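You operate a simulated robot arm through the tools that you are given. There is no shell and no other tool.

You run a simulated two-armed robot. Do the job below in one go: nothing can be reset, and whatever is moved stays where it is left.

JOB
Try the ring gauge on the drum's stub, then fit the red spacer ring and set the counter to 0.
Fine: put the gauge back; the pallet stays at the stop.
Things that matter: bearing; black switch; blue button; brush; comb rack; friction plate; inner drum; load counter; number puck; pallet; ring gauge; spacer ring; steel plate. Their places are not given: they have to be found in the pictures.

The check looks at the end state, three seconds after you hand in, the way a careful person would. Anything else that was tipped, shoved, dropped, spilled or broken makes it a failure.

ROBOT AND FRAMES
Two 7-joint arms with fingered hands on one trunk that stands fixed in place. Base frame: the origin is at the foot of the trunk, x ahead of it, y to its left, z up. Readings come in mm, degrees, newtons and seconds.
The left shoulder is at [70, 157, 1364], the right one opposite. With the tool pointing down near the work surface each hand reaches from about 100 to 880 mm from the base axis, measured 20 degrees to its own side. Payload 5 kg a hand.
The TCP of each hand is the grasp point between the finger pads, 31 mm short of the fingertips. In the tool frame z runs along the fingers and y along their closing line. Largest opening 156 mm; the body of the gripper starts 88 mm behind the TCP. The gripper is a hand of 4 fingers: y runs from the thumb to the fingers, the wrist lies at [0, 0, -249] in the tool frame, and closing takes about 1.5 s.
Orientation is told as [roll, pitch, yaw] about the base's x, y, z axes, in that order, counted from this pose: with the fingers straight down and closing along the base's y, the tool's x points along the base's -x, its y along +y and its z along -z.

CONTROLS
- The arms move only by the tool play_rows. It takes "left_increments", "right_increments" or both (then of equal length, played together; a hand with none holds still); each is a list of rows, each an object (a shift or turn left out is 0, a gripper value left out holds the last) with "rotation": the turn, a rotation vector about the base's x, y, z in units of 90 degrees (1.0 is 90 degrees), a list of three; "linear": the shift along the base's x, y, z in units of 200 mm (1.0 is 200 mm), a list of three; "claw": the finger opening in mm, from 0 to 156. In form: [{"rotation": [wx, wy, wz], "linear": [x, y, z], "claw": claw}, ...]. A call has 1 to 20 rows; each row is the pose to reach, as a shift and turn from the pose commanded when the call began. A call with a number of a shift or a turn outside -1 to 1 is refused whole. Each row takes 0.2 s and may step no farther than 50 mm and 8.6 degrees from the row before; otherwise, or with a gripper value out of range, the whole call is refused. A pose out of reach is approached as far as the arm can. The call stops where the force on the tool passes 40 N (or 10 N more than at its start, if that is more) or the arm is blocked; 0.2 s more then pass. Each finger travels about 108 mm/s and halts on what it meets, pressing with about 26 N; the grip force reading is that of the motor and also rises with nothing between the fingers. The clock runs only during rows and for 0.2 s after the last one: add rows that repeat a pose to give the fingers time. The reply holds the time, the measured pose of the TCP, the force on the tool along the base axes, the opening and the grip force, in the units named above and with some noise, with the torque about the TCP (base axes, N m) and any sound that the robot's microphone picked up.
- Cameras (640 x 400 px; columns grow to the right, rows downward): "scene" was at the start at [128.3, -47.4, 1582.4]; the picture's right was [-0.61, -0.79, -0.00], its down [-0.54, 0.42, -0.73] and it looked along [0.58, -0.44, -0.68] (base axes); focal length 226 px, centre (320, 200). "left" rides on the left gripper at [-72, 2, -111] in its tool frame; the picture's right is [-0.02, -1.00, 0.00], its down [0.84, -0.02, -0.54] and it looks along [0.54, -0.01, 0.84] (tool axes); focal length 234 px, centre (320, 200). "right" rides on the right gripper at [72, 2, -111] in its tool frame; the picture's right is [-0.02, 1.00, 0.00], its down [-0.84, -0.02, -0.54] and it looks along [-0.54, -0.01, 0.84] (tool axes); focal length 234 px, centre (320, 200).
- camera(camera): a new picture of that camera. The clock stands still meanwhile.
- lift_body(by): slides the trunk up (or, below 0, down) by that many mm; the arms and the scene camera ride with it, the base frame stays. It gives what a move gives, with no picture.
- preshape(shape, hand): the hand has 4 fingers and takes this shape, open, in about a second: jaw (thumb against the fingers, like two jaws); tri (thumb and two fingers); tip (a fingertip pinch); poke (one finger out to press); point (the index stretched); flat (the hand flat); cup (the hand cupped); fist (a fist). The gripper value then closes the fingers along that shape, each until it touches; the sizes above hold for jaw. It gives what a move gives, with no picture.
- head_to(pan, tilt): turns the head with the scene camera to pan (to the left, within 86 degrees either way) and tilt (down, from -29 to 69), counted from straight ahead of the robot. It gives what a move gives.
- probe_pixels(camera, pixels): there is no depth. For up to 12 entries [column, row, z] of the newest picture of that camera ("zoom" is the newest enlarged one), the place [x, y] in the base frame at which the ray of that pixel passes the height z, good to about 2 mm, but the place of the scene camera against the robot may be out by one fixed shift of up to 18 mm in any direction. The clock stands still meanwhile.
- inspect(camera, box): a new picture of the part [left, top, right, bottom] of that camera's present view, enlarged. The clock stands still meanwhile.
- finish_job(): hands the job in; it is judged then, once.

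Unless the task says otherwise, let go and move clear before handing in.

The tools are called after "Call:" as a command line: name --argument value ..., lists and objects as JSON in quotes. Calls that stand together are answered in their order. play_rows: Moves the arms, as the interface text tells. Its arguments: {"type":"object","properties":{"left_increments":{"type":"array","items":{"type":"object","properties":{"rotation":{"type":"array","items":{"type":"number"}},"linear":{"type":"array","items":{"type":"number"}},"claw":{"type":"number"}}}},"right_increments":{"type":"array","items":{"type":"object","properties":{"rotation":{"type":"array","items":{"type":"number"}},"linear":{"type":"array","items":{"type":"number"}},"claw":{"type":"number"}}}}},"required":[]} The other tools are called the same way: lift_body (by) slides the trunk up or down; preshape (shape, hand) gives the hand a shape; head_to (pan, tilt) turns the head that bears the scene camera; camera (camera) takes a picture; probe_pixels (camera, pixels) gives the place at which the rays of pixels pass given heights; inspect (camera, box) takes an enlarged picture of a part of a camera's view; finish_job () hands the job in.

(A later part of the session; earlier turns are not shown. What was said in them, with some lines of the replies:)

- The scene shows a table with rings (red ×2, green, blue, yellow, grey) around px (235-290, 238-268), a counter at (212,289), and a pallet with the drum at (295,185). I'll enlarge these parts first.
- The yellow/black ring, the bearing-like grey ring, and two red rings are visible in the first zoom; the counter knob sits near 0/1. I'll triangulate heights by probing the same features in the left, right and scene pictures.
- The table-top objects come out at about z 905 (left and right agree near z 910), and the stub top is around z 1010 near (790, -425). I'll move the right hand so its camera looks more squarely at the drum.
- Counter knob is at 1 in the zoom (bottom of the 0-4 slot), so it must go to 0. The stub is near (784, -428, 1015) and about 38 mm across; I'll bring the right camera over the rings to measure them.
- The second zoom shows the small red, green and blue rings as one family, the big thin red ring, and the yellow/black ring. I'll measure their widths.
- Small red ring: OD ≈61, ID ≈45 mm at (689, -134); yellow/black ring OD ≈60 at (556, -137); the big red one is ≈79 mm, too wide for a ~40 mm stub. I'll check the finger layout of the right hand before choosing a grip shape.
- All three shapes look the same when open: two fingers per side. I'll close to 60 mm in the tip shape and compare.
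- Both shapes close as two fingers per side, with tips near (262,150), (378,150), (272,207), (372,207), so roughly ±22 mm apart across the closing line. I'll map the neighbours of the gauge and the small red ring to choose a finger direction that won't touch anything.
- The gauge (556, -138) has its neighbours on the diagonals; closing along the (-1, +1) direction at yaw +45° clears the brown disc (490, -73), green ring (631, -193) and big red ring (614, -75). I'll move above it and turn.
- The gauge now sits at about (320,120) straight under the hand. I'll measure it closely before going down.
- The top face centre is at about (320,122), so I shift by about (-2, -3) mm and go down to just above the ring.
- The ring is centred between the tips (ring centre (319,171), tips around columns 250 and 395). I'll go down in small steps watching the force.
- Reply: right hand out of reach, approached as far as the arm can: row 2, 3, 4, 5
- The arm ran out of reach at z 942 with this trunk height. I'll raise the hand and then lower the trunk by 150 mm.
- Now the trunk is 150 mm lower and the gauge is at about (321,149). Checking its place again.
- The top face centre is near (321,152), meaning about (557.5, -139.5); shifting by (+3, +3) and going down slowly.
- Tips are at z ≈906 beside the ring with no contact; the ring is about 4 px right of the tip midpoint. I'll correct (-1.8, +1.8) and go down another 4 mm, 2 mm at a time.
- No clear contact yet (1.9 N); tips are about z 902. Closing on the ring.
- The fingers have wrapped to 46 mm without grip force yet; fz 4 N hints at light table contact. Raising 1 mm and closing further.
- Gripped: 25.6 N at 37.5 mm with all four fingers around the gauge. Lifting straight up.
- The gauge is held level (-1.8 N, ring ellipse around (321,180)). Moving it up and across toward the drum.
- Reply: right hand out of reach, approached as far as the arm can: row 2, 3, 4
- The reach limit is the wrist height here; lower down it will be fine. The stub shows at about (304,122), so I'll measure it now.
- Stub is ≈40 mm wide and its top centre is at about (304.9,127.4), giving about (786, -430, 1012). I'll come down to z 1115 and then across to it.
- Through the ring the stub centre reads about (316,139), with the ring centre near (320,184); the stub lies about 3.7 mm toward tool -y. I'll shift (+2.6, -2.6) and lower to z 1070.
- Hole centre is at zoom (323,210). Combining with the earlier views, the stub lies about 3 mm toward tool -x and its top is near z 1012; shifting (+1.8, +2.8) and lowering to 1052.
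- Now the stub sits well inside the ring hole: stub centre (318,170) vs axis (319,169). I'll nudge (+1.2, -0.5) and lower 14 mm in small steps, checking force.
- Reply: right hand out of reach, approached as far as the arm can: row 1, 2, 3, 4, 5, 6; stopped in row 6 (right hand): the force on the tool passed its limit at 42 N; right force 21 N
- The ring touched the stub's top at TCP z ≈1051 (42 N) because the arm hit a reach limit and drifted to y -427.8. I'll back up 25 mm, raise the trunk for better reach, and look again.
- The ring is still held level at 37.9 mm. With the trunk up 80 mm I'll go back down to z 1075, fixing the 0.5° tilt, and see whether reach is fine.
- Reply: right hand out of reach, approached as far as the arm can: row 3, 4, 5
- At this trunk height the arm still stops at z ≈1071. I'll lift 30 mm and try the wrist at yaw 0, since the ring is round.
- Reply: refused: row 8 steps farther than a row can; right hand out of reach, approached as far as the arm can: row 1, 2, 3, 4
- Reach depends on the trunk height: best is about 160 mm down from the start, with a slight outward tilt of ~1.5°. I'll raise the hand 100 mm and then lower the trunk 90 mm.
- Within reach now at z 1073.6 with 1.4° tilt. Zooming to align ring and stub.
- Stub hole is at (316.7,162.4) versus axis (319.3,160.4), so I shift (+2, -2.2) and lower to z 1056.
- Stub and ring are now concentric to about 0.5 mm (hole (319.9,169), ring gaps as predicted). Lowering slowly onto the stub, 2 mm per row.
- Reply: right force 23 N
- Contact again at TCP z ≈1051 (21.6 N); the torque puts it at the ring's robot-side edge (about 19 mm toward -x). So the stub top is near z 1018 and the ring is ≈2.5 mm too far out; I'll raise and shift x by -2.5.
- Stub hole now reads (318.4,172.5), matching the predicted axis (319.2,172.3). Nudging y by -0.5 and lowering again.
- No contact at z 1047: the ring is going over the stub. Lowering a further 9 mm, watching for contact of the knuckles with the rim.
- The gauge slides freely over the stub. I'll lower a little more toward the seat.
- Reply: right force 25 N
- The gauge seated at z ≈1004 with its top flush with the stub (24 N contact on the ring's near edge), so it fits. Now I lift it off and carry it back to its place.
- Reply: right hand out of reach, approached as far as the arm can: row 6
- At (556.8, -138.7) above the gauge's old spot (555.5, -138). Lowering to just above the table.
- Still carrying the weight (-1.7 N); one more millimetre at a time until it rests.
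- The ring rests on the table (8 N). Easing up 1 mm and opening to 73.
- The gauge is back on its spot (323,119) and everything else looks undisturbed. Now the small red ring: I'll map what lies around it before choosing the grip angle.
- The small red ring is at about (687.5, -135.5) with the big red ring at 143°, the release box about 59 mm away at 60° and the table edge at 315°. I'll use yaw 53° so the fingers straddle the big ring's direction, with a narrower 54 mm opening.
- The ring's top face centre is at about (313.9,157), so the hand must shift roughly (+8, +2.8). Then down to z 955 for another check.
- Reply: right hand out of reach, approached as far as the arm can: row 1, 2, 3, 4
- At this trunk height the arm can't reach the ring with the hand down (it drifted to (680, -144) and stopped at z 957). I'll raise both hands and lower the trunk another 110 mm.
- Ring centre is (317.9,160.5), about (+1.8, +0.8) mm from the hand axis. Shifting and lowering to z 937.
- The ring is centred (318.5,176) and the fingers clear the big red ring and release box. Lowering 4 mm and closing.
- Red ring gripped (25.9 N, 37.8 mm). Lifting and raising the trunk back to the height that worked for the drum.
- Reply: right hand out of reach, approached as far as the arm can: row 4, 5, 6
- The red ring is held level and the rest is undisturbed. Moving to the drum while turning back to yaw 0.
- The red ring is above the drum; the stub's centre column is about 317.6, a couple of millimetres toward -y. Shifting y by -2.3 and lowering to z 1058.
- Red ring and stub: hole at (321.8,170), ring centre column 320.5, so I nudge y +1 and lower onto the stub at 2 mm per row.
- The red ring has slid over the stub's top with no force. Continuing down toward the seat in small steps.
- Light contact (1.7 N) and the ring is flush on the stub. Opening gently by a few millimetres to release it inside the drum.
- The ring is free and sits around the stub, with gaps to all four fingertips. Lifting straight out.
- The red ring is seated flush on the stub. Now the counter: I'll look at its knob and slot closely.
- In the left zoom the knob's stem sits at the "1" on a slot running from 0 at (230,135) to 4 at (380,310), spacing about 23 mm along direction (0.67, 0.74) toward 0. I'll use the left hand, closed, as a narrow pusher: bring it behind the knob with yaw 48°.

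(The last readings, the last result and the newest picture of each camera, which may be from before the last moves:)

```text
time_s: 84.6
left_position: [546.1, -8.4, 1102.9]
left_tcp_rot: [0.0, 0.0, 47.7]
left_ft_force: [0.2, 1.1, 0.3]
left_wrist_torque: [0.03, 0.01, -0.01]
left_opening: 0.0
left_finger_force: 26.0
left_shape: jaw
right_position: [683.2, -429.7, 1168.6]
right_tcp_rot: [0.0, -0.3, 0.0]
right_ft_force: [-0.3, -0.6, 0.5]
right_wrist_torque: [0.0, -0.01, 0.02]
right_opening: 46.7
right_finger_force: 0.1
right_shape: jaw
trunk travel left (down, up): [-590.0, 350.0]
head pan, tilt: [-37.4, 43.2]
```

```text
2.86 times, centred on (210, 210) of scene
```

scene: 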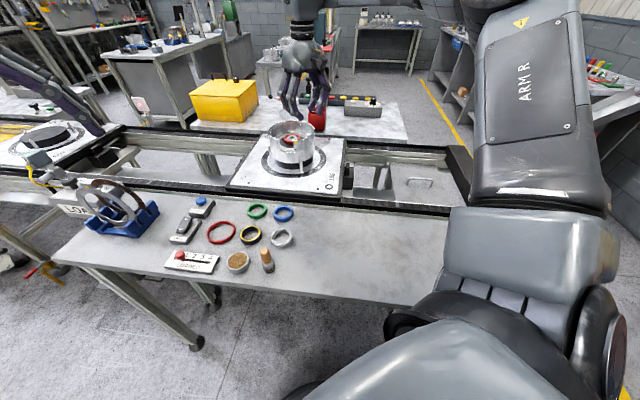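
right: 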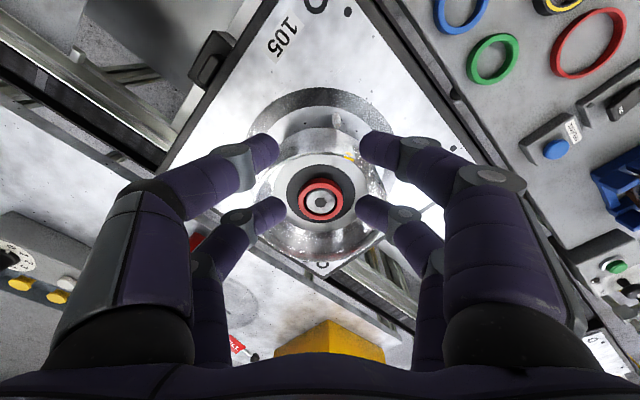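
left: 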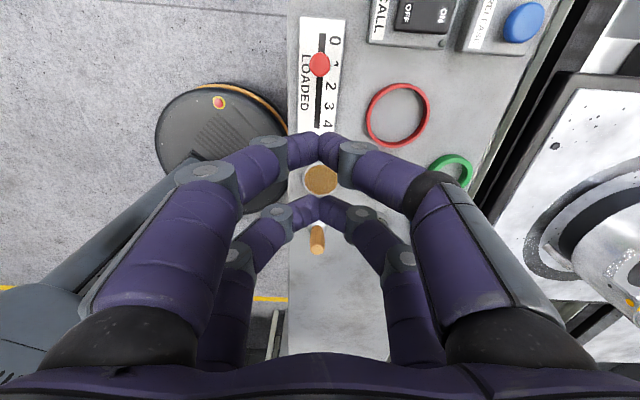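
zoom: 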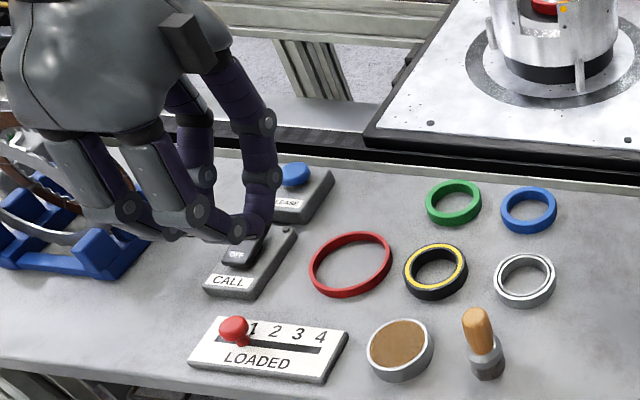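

The left camera now looks straight down the slot: knob at (319,65), closed leading fingertips at (319,148), about 14 mm short of the knob. Lowering to z 955.

Call:
play_rows --left_increments '[{"linear": [0, 0, -0.2]}, {"linear": [0, 0, -0.4]}, {"linear": [0, 0, -0.6]}, {"linear": [0, 0, -0.7]}, {"linear": [0, 0, -0.74]}, {"linear": [0, 0, -0.74]}]'

Call:
camera --camera "left"

Call:
inspect --camera "scene" --box '[140, 200, 240, 290]'

```text
time_s: 86.0
left_position: [544.4, -10.4, 956.1]
left_tcp_rot: [-0.1, 0.0, 47.7]
left_ft_force: [0.2, 1.2, -0.5]
left_wrist_torque: [-0.02, -0.01, 0.0]
left_opening: 0.0
left_finger_force: 25.8
left_shape: jaw
right_position: [685.1, -429.9, 1168.9]
right_tcp_rot: [-0.1, -0.2, 0.0]
right_ft_force: [0.2, 0.6, -1.1]
right_wrist_torque: [0.01, -0.03, 0.01]
right_opening: 46.5
right_finger_force: 0.0
right_shape: jaw
trunk travel left (down, up): [-590.0, 350.0]
head pan, tilt: [-37.4, 43.2]
```

```text
taken
```

left: 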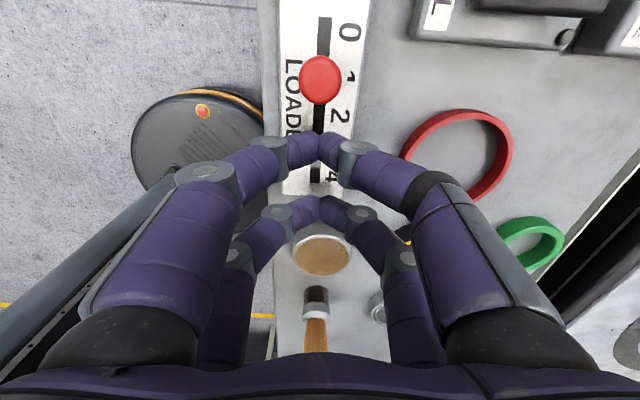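

```text
4.44 times, centred on (190, 245) of scene
```

zoom: 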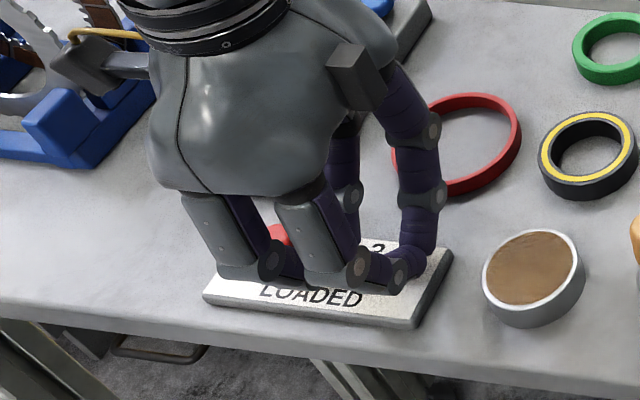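

Knob cap at (320,80) is about 58 mm ahead of the TCP at z ≈931. I'll lower 4 mm and advance 14 mm along (0.673, 0.740) toward it.

Call:
play_rows --left_increments '[{"linear": [0, 0, -0.02]}, {"linear": [0.0135, 0.0148, -0.02]}, {"linear": [0.027, 0.0296, -0.02]}, {"linear": [0.0404, 0.0444, -0.02]}, {"linear": [0.0471, 0.0518, -0.02]}, {"linear": [0.0471, 0.0518, -0.02]}]'

Call:
camera --camera "left"

Call:
inspect --camera "left" --box '[260, 0, 380, 180]'

```text
time_s: 87.4
left_position: [555.3, -0.0, 952.0]
left_tcp_rot: [0.1, 0.0, 47.8]
left_ft_force: [0.0, 0.0, -0.1]
left_wrist_torque: [0.0, -0.01, -0.02]
left_opening: 0.1
left_finger_force: 26.0
left_shape: jaw
right_position: [683.9, -431.0, 1167.6]
right_tcp_rot: [-0.1, -0.2, 0.1]
right_ft_force: [0.0, -0.1, 0.1]
right_wrist_torque: [0.0, 0.0, -0.02]
right_opening: 46.5
right_finger_force: 0.1
right_shape: jaw
trunk travel left (down, up): [-590.0, 350.0]
head pan, tilt: [-37.4, 43.2]
```

```text
taken
```

left: 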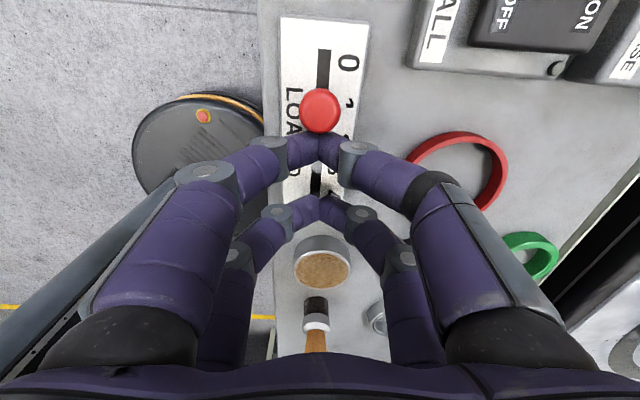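

```text
2.22 times, centred on (320, 90) of left
```

zoom: 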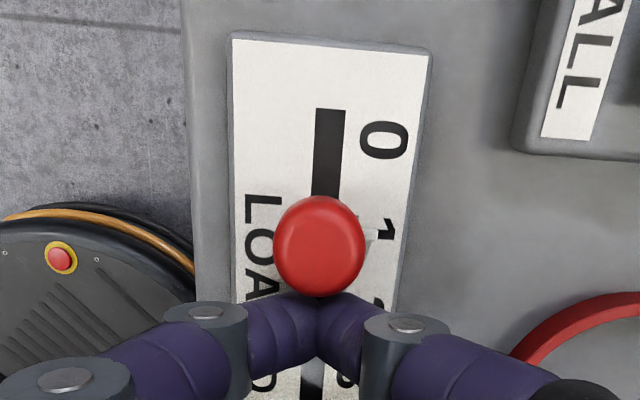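

The knob has a small white pointer at "1" (zoom (370,238)); fingertips are about to touch. Pushing 10 mm.

Call:
play_rows --left_increments '[{"linear": [0.0067, 0.0074, 0]}, {"linear": [0.0135, 0.0148, 0]}, {"linear": [0.0202, 0.0222, 0]}, {"linear": [0.0269, 0.0296, 0]}, {"linear": [0.0336, 0.037, 0]}, {"linear": [0.0336, 0.037, 0]}]'

Call:
inspect --camera "left" --box '[260, 0, 380, 180]'

```text
time_s: 88.8
left_position: [560.6, 7.4, 952.1]
left_tcp_rot: [0.0, 0.0, 47.8]
left_ft_force: [-0.6, -0.1, -0.1]
left_wrist_torque: [-0.01, 0.03, -0.02]
left_opening: 0.0
left_finger_force: 25.7
left_shape: jaw
right_position: [683.0, -430.2, 1168.4]
right_tcp_rot: [0.0, -0.3, 0.0]
right_ft_force: [-0.2, -0.6, 0.4]
right_wrist_torque: [0.01, 0.03, 0.03]
right_opening: 46.6
right_finger_force: 0.1
right_shape: jaw
trunk travel left (down, up): [-590.0, 350.0]
head pan, tilt: [-37.4, 43.2]
```

```text
2.22 times, centred on (320, 90) of left
```

zoom: 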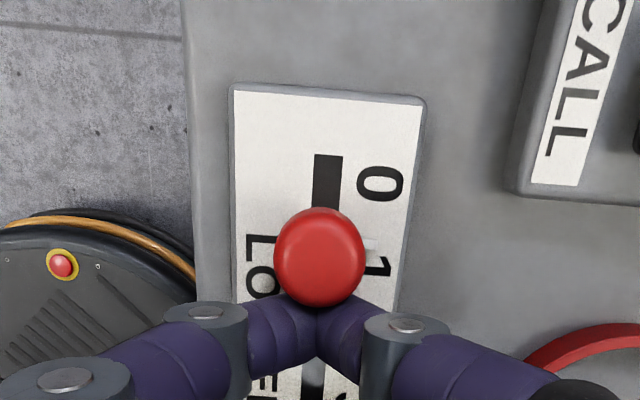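

The knob is sliding (pointer at zoom row 246 between 0 at 183 and 1 at 268). About 15 mm more; pushing 10 mm first.

Call:
play_rows --left_increments '[{"linear": [0.0067, 0.0074, 0]}, {"linear": [0.0135, 0.0148, 0]}, {"linear": [0.0202, 0.0222, 0]}, {"linear": [0.0269, 0.0296, 0]}, {"linear": [0.0336, 0.037, 0]}, {"linear": [0.0336, 0.037, 0]}]'

Call:
inspect --camera "left" --box '[260, 0, 380, 180]'

```text
time_s: 90.2
left_position: [567.6, 16.9, 952.0]
left_tcp_rot: [0.0, 0.0, 47.8]
left_ft_force: [-0.1, 0.7, 0.1]
left_wrist_torque: [0.0, -0.01, -0.01]
left_opening: 0.2
left_finger_force: 26.4
left_shape: jaw
right_position: [683.8, -431.1, 1169.5]
right_tcp_rot: [0.0, -0.1, 0.0]
right_ft_force: [0.7, 0.6, 1.7]
right_wrist_torque: [0.01, -0.01, 0.01]
right_opening: 46.7
right_finger_force: 0.0
right_shape: jaw
trunk travel left (down, up): [-590.0, 350.0]
head pan, tilt: [-37.4, 43.2]
```

```text
2.22 times, centred on (320, 90) of left
```

zoom: 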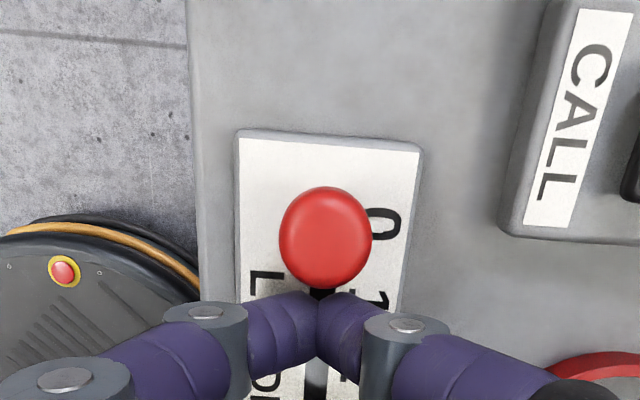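

The knob has moved ahead of the fingers, as if it snapped into place near 0. I'll back off and look.

Call:
play_rows --left_increments '[{"linear": [-0.034, -0.037, 0]}, {"linear": [-0.1, -0.11, 0.05]}, {"linear": [-0.15, -0.165, 0.2]}, {"linear": [-0.2, -0.22, 0.4]}, {"linear": [-0.2, -0.22, 0.6]}, {"linear": [-0.2, -0.1, 0.8]}, {"linear": [-0.2, -0.1, 0.8]}]'

Call:
camera --camera "left"

Call:
inspect --camera "left" --box '[270, 0, 390, 120]'

Call:
inspect --camera "scene" --box '[150, 225, 250, 285]'

```text
time_s: 91.8
left_position: [527.2, -5.4, 1111.8]
left_tcp_rot: [0.0, 0.0, 47.7]
left_ft_force: [-0.1, -0.3, 0.7]
left_wrist_torque: [0.02, 0.04, 0.0]
left_opening: 0.0
left_finger_force: 26.3
left_shape: jaw
right_position: [685.0, -431.8, 1167.7]
right_tcp_rot: [0.0, -0.1, 0.1]
right_ft_force: [-0.5, 0.3, -0.3]
right_wrist_torque: [-0.02, -0.02, 0.02]
right_opening: 46.4
right_finger_force: 0.1
right_shape: jaw
trunk travel left (down, up): [-590.0, 350.0]
head pan, tilt: [-37.4, 43.2]
```

```text
taken
```

left: 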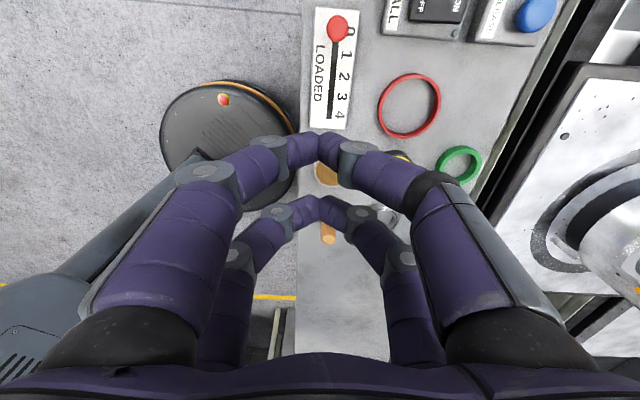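

```text
3.33 times, centred on (330, 60) of left
```

zoom: 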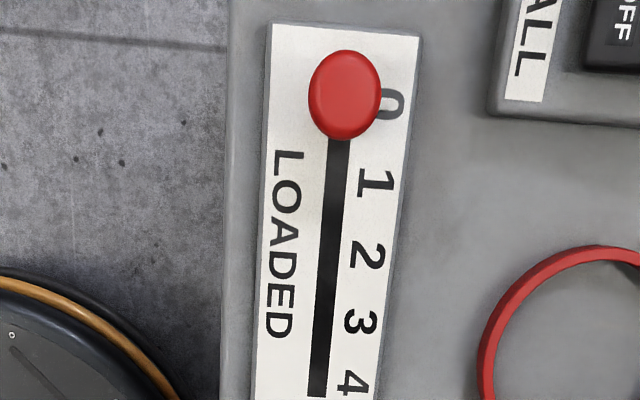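

```text
6.40 times, centred on (200, 255) of scene
```

zoom: 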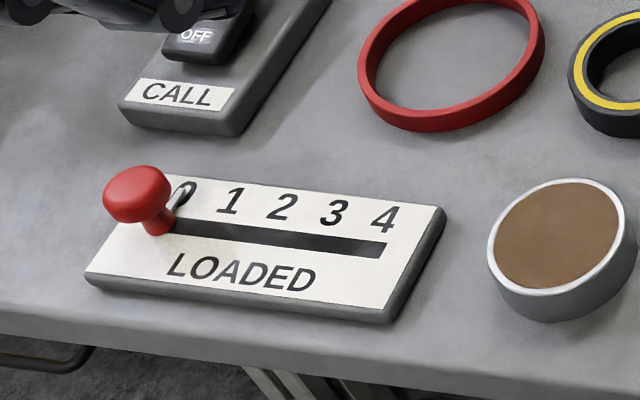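

The pointer and stem are now exactly at 0 (scene zoom stem (158,225), "0" at (183,193)). I'll move both hands up and clear, then make a final check of everything.

Call:
play_rows --left_increments '[{"linear": [0, 0.1, 0.2]}, {"linear": [0, 0.25, 0.35]}, {"linear": [0, 0.4, 0.5]}, {"linear": [0, 0.55, 0.6]}, {"linear": [0, 0.7, 0.6]}, {"linear": [0, 0.7, 0.6]}]' --right_increments '[{"linear": [-0.1, 0, 0.1]}, {"linear": [-0.3, 0, 0.2]}, {"linear": [-0.5, 0, 0.3]}, {"linear": [-0.7, 0, 0.3]}, {"linear": [-0.8, 0, 0.3]}, {"linear": [-0.8, 0, 0.3]}]'

Call:
camera --camera "scene"

Call:
inspect --camera "scene" --box '[50, 160, 310, 290]'

Call:
inspect --camera "scene" --box '[230, 100, 350, 200]'

Call:
camera --camera "right"

```text
time_s: 93.2
left_position: [528.8, 134.4, 1232.1]
left_tcp_rot: [0.1, 0.0, 47.7]
left_ft_force: [0.1, -0.3, 0.4]
left_wrist_torque: [0.04, -0.01, 0.0]
left_opening: 0.0
left_finger_force: 25.7
left_shape: jaw
right_position: [524.3, -431.9, 1228.9]
right_tcp_rot: [0.0, -0.1, 0.0]
right_ft_force: [-0.5, 1.2, -0.5]
right_wrist_torque: [0.0, 0.05, 0.0]
right_opening: 46.8
right_finger_force: 0.1
right_shape: jaw
trunk travel left (down, up): [-590.0, 350.0]
head pan, tilt: [-37.4, 43.2]
```

```text
taken
```

scene: 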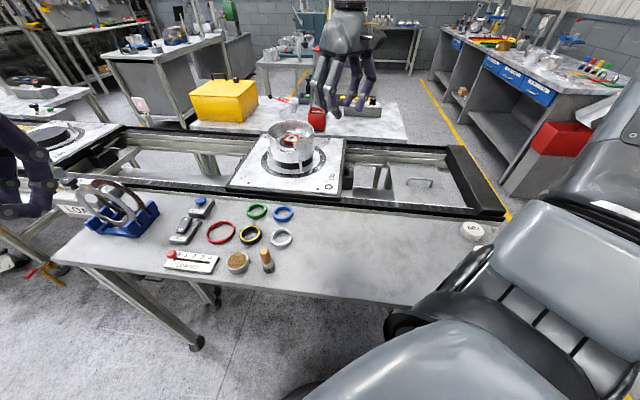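

```text
2.46 times, centred on (180, 225) of scene
```

zoom: 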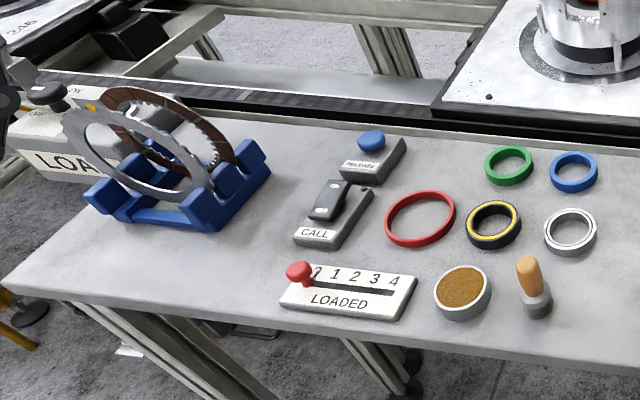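

```text
4.00 times, centred on (290, 150) of scene
```

zoom: 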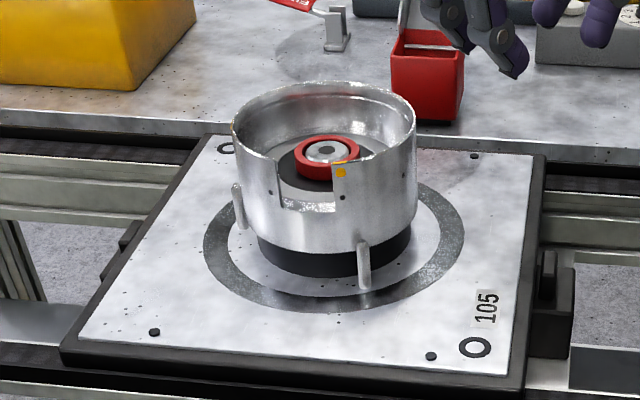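

```text
taken
```

right: 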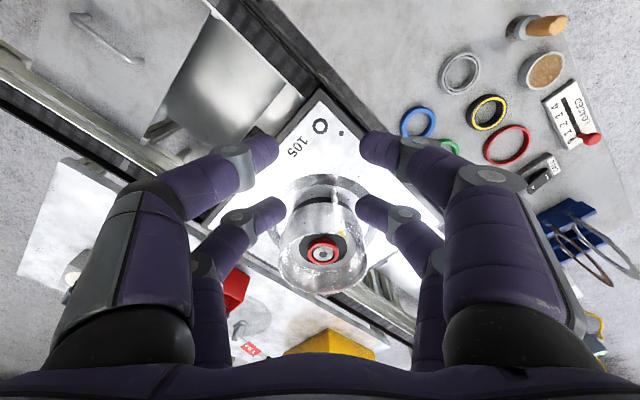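

Everything is in place: gauge back, red ring on the stub, counter at 0, pallet unmoved. One last close look at the spacer's seat and the puck at (473,230).

Call:
inspect --camera "scene" --box '[275, 120, 315, 150]'

Call:
inspect --camera "scene" --box '[440, 205, 510, 255]'

Call:
inspect --camera "right" --box '[285, 210, 365, 290]'

```text
13.33 times, centred on (295, 135) of scene
```

zoom: 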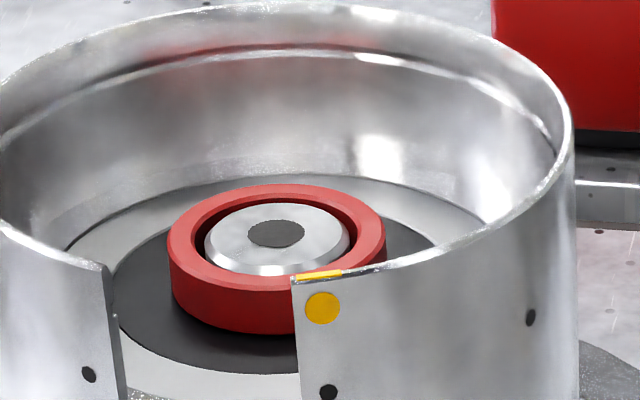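

```text
8.00 times, centred on (475, 230) of scene
```

zoom: 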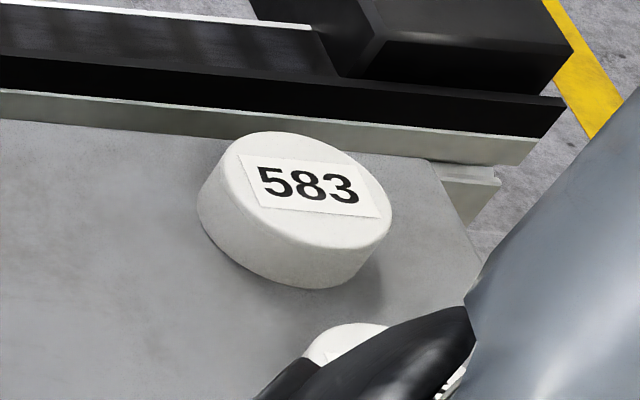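

```text
5.00 times, centred on (325, 250) of right
```

zoom: 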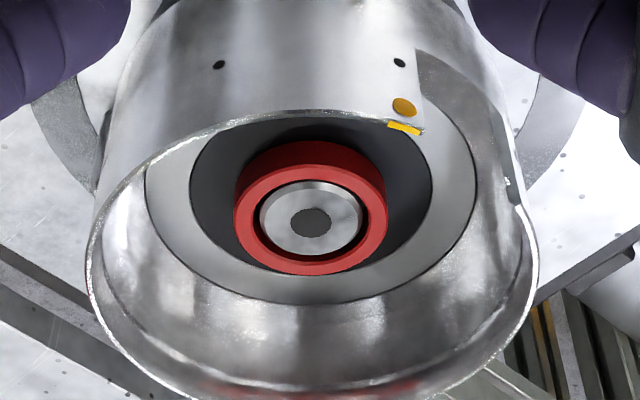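

The spacer lies flat around the stub (zoom centre (277,255)), the counter reads 0, the gauge is back and the pallet hasn't moved. Both hands are clear, so I'm handing in.

Call:
finish_job

```text
The job is handed in.
```

I tried the ring gauge on the drum's stub and it fitted. I then fitted the red spacer ring and set the counter to 0. The job is handed in, but I haven't seen the check's result.

- **Ring gauge:** it slid down over the stub until its top was level with the stub's top. I put it back where it came from, to within a few millimetres. On the first two tries it was slightly off centre and touched the top of the stub, with up to 42 N of force. I saw no damage in the pictures afterwards.
- **Red spacer ring:** I used the small red ring. The larger red one, about 79 mm across, is too wide for the 40 mm stub. The ring now lies flat around the stub, and I've let go of it.
- **Counter:** I pushed the knob from 1 to 0, and its pointer is now on the 0.
- **Pallet:** it stayed at the stop. I didn't touch the blue RELEASE button or the black switch.

In the last pictures nothing else looked tipped or shoved, and both hands were clear. The right arm hid part of the table's right end, including what looks like a second number puck, so I couldn't check that corner.
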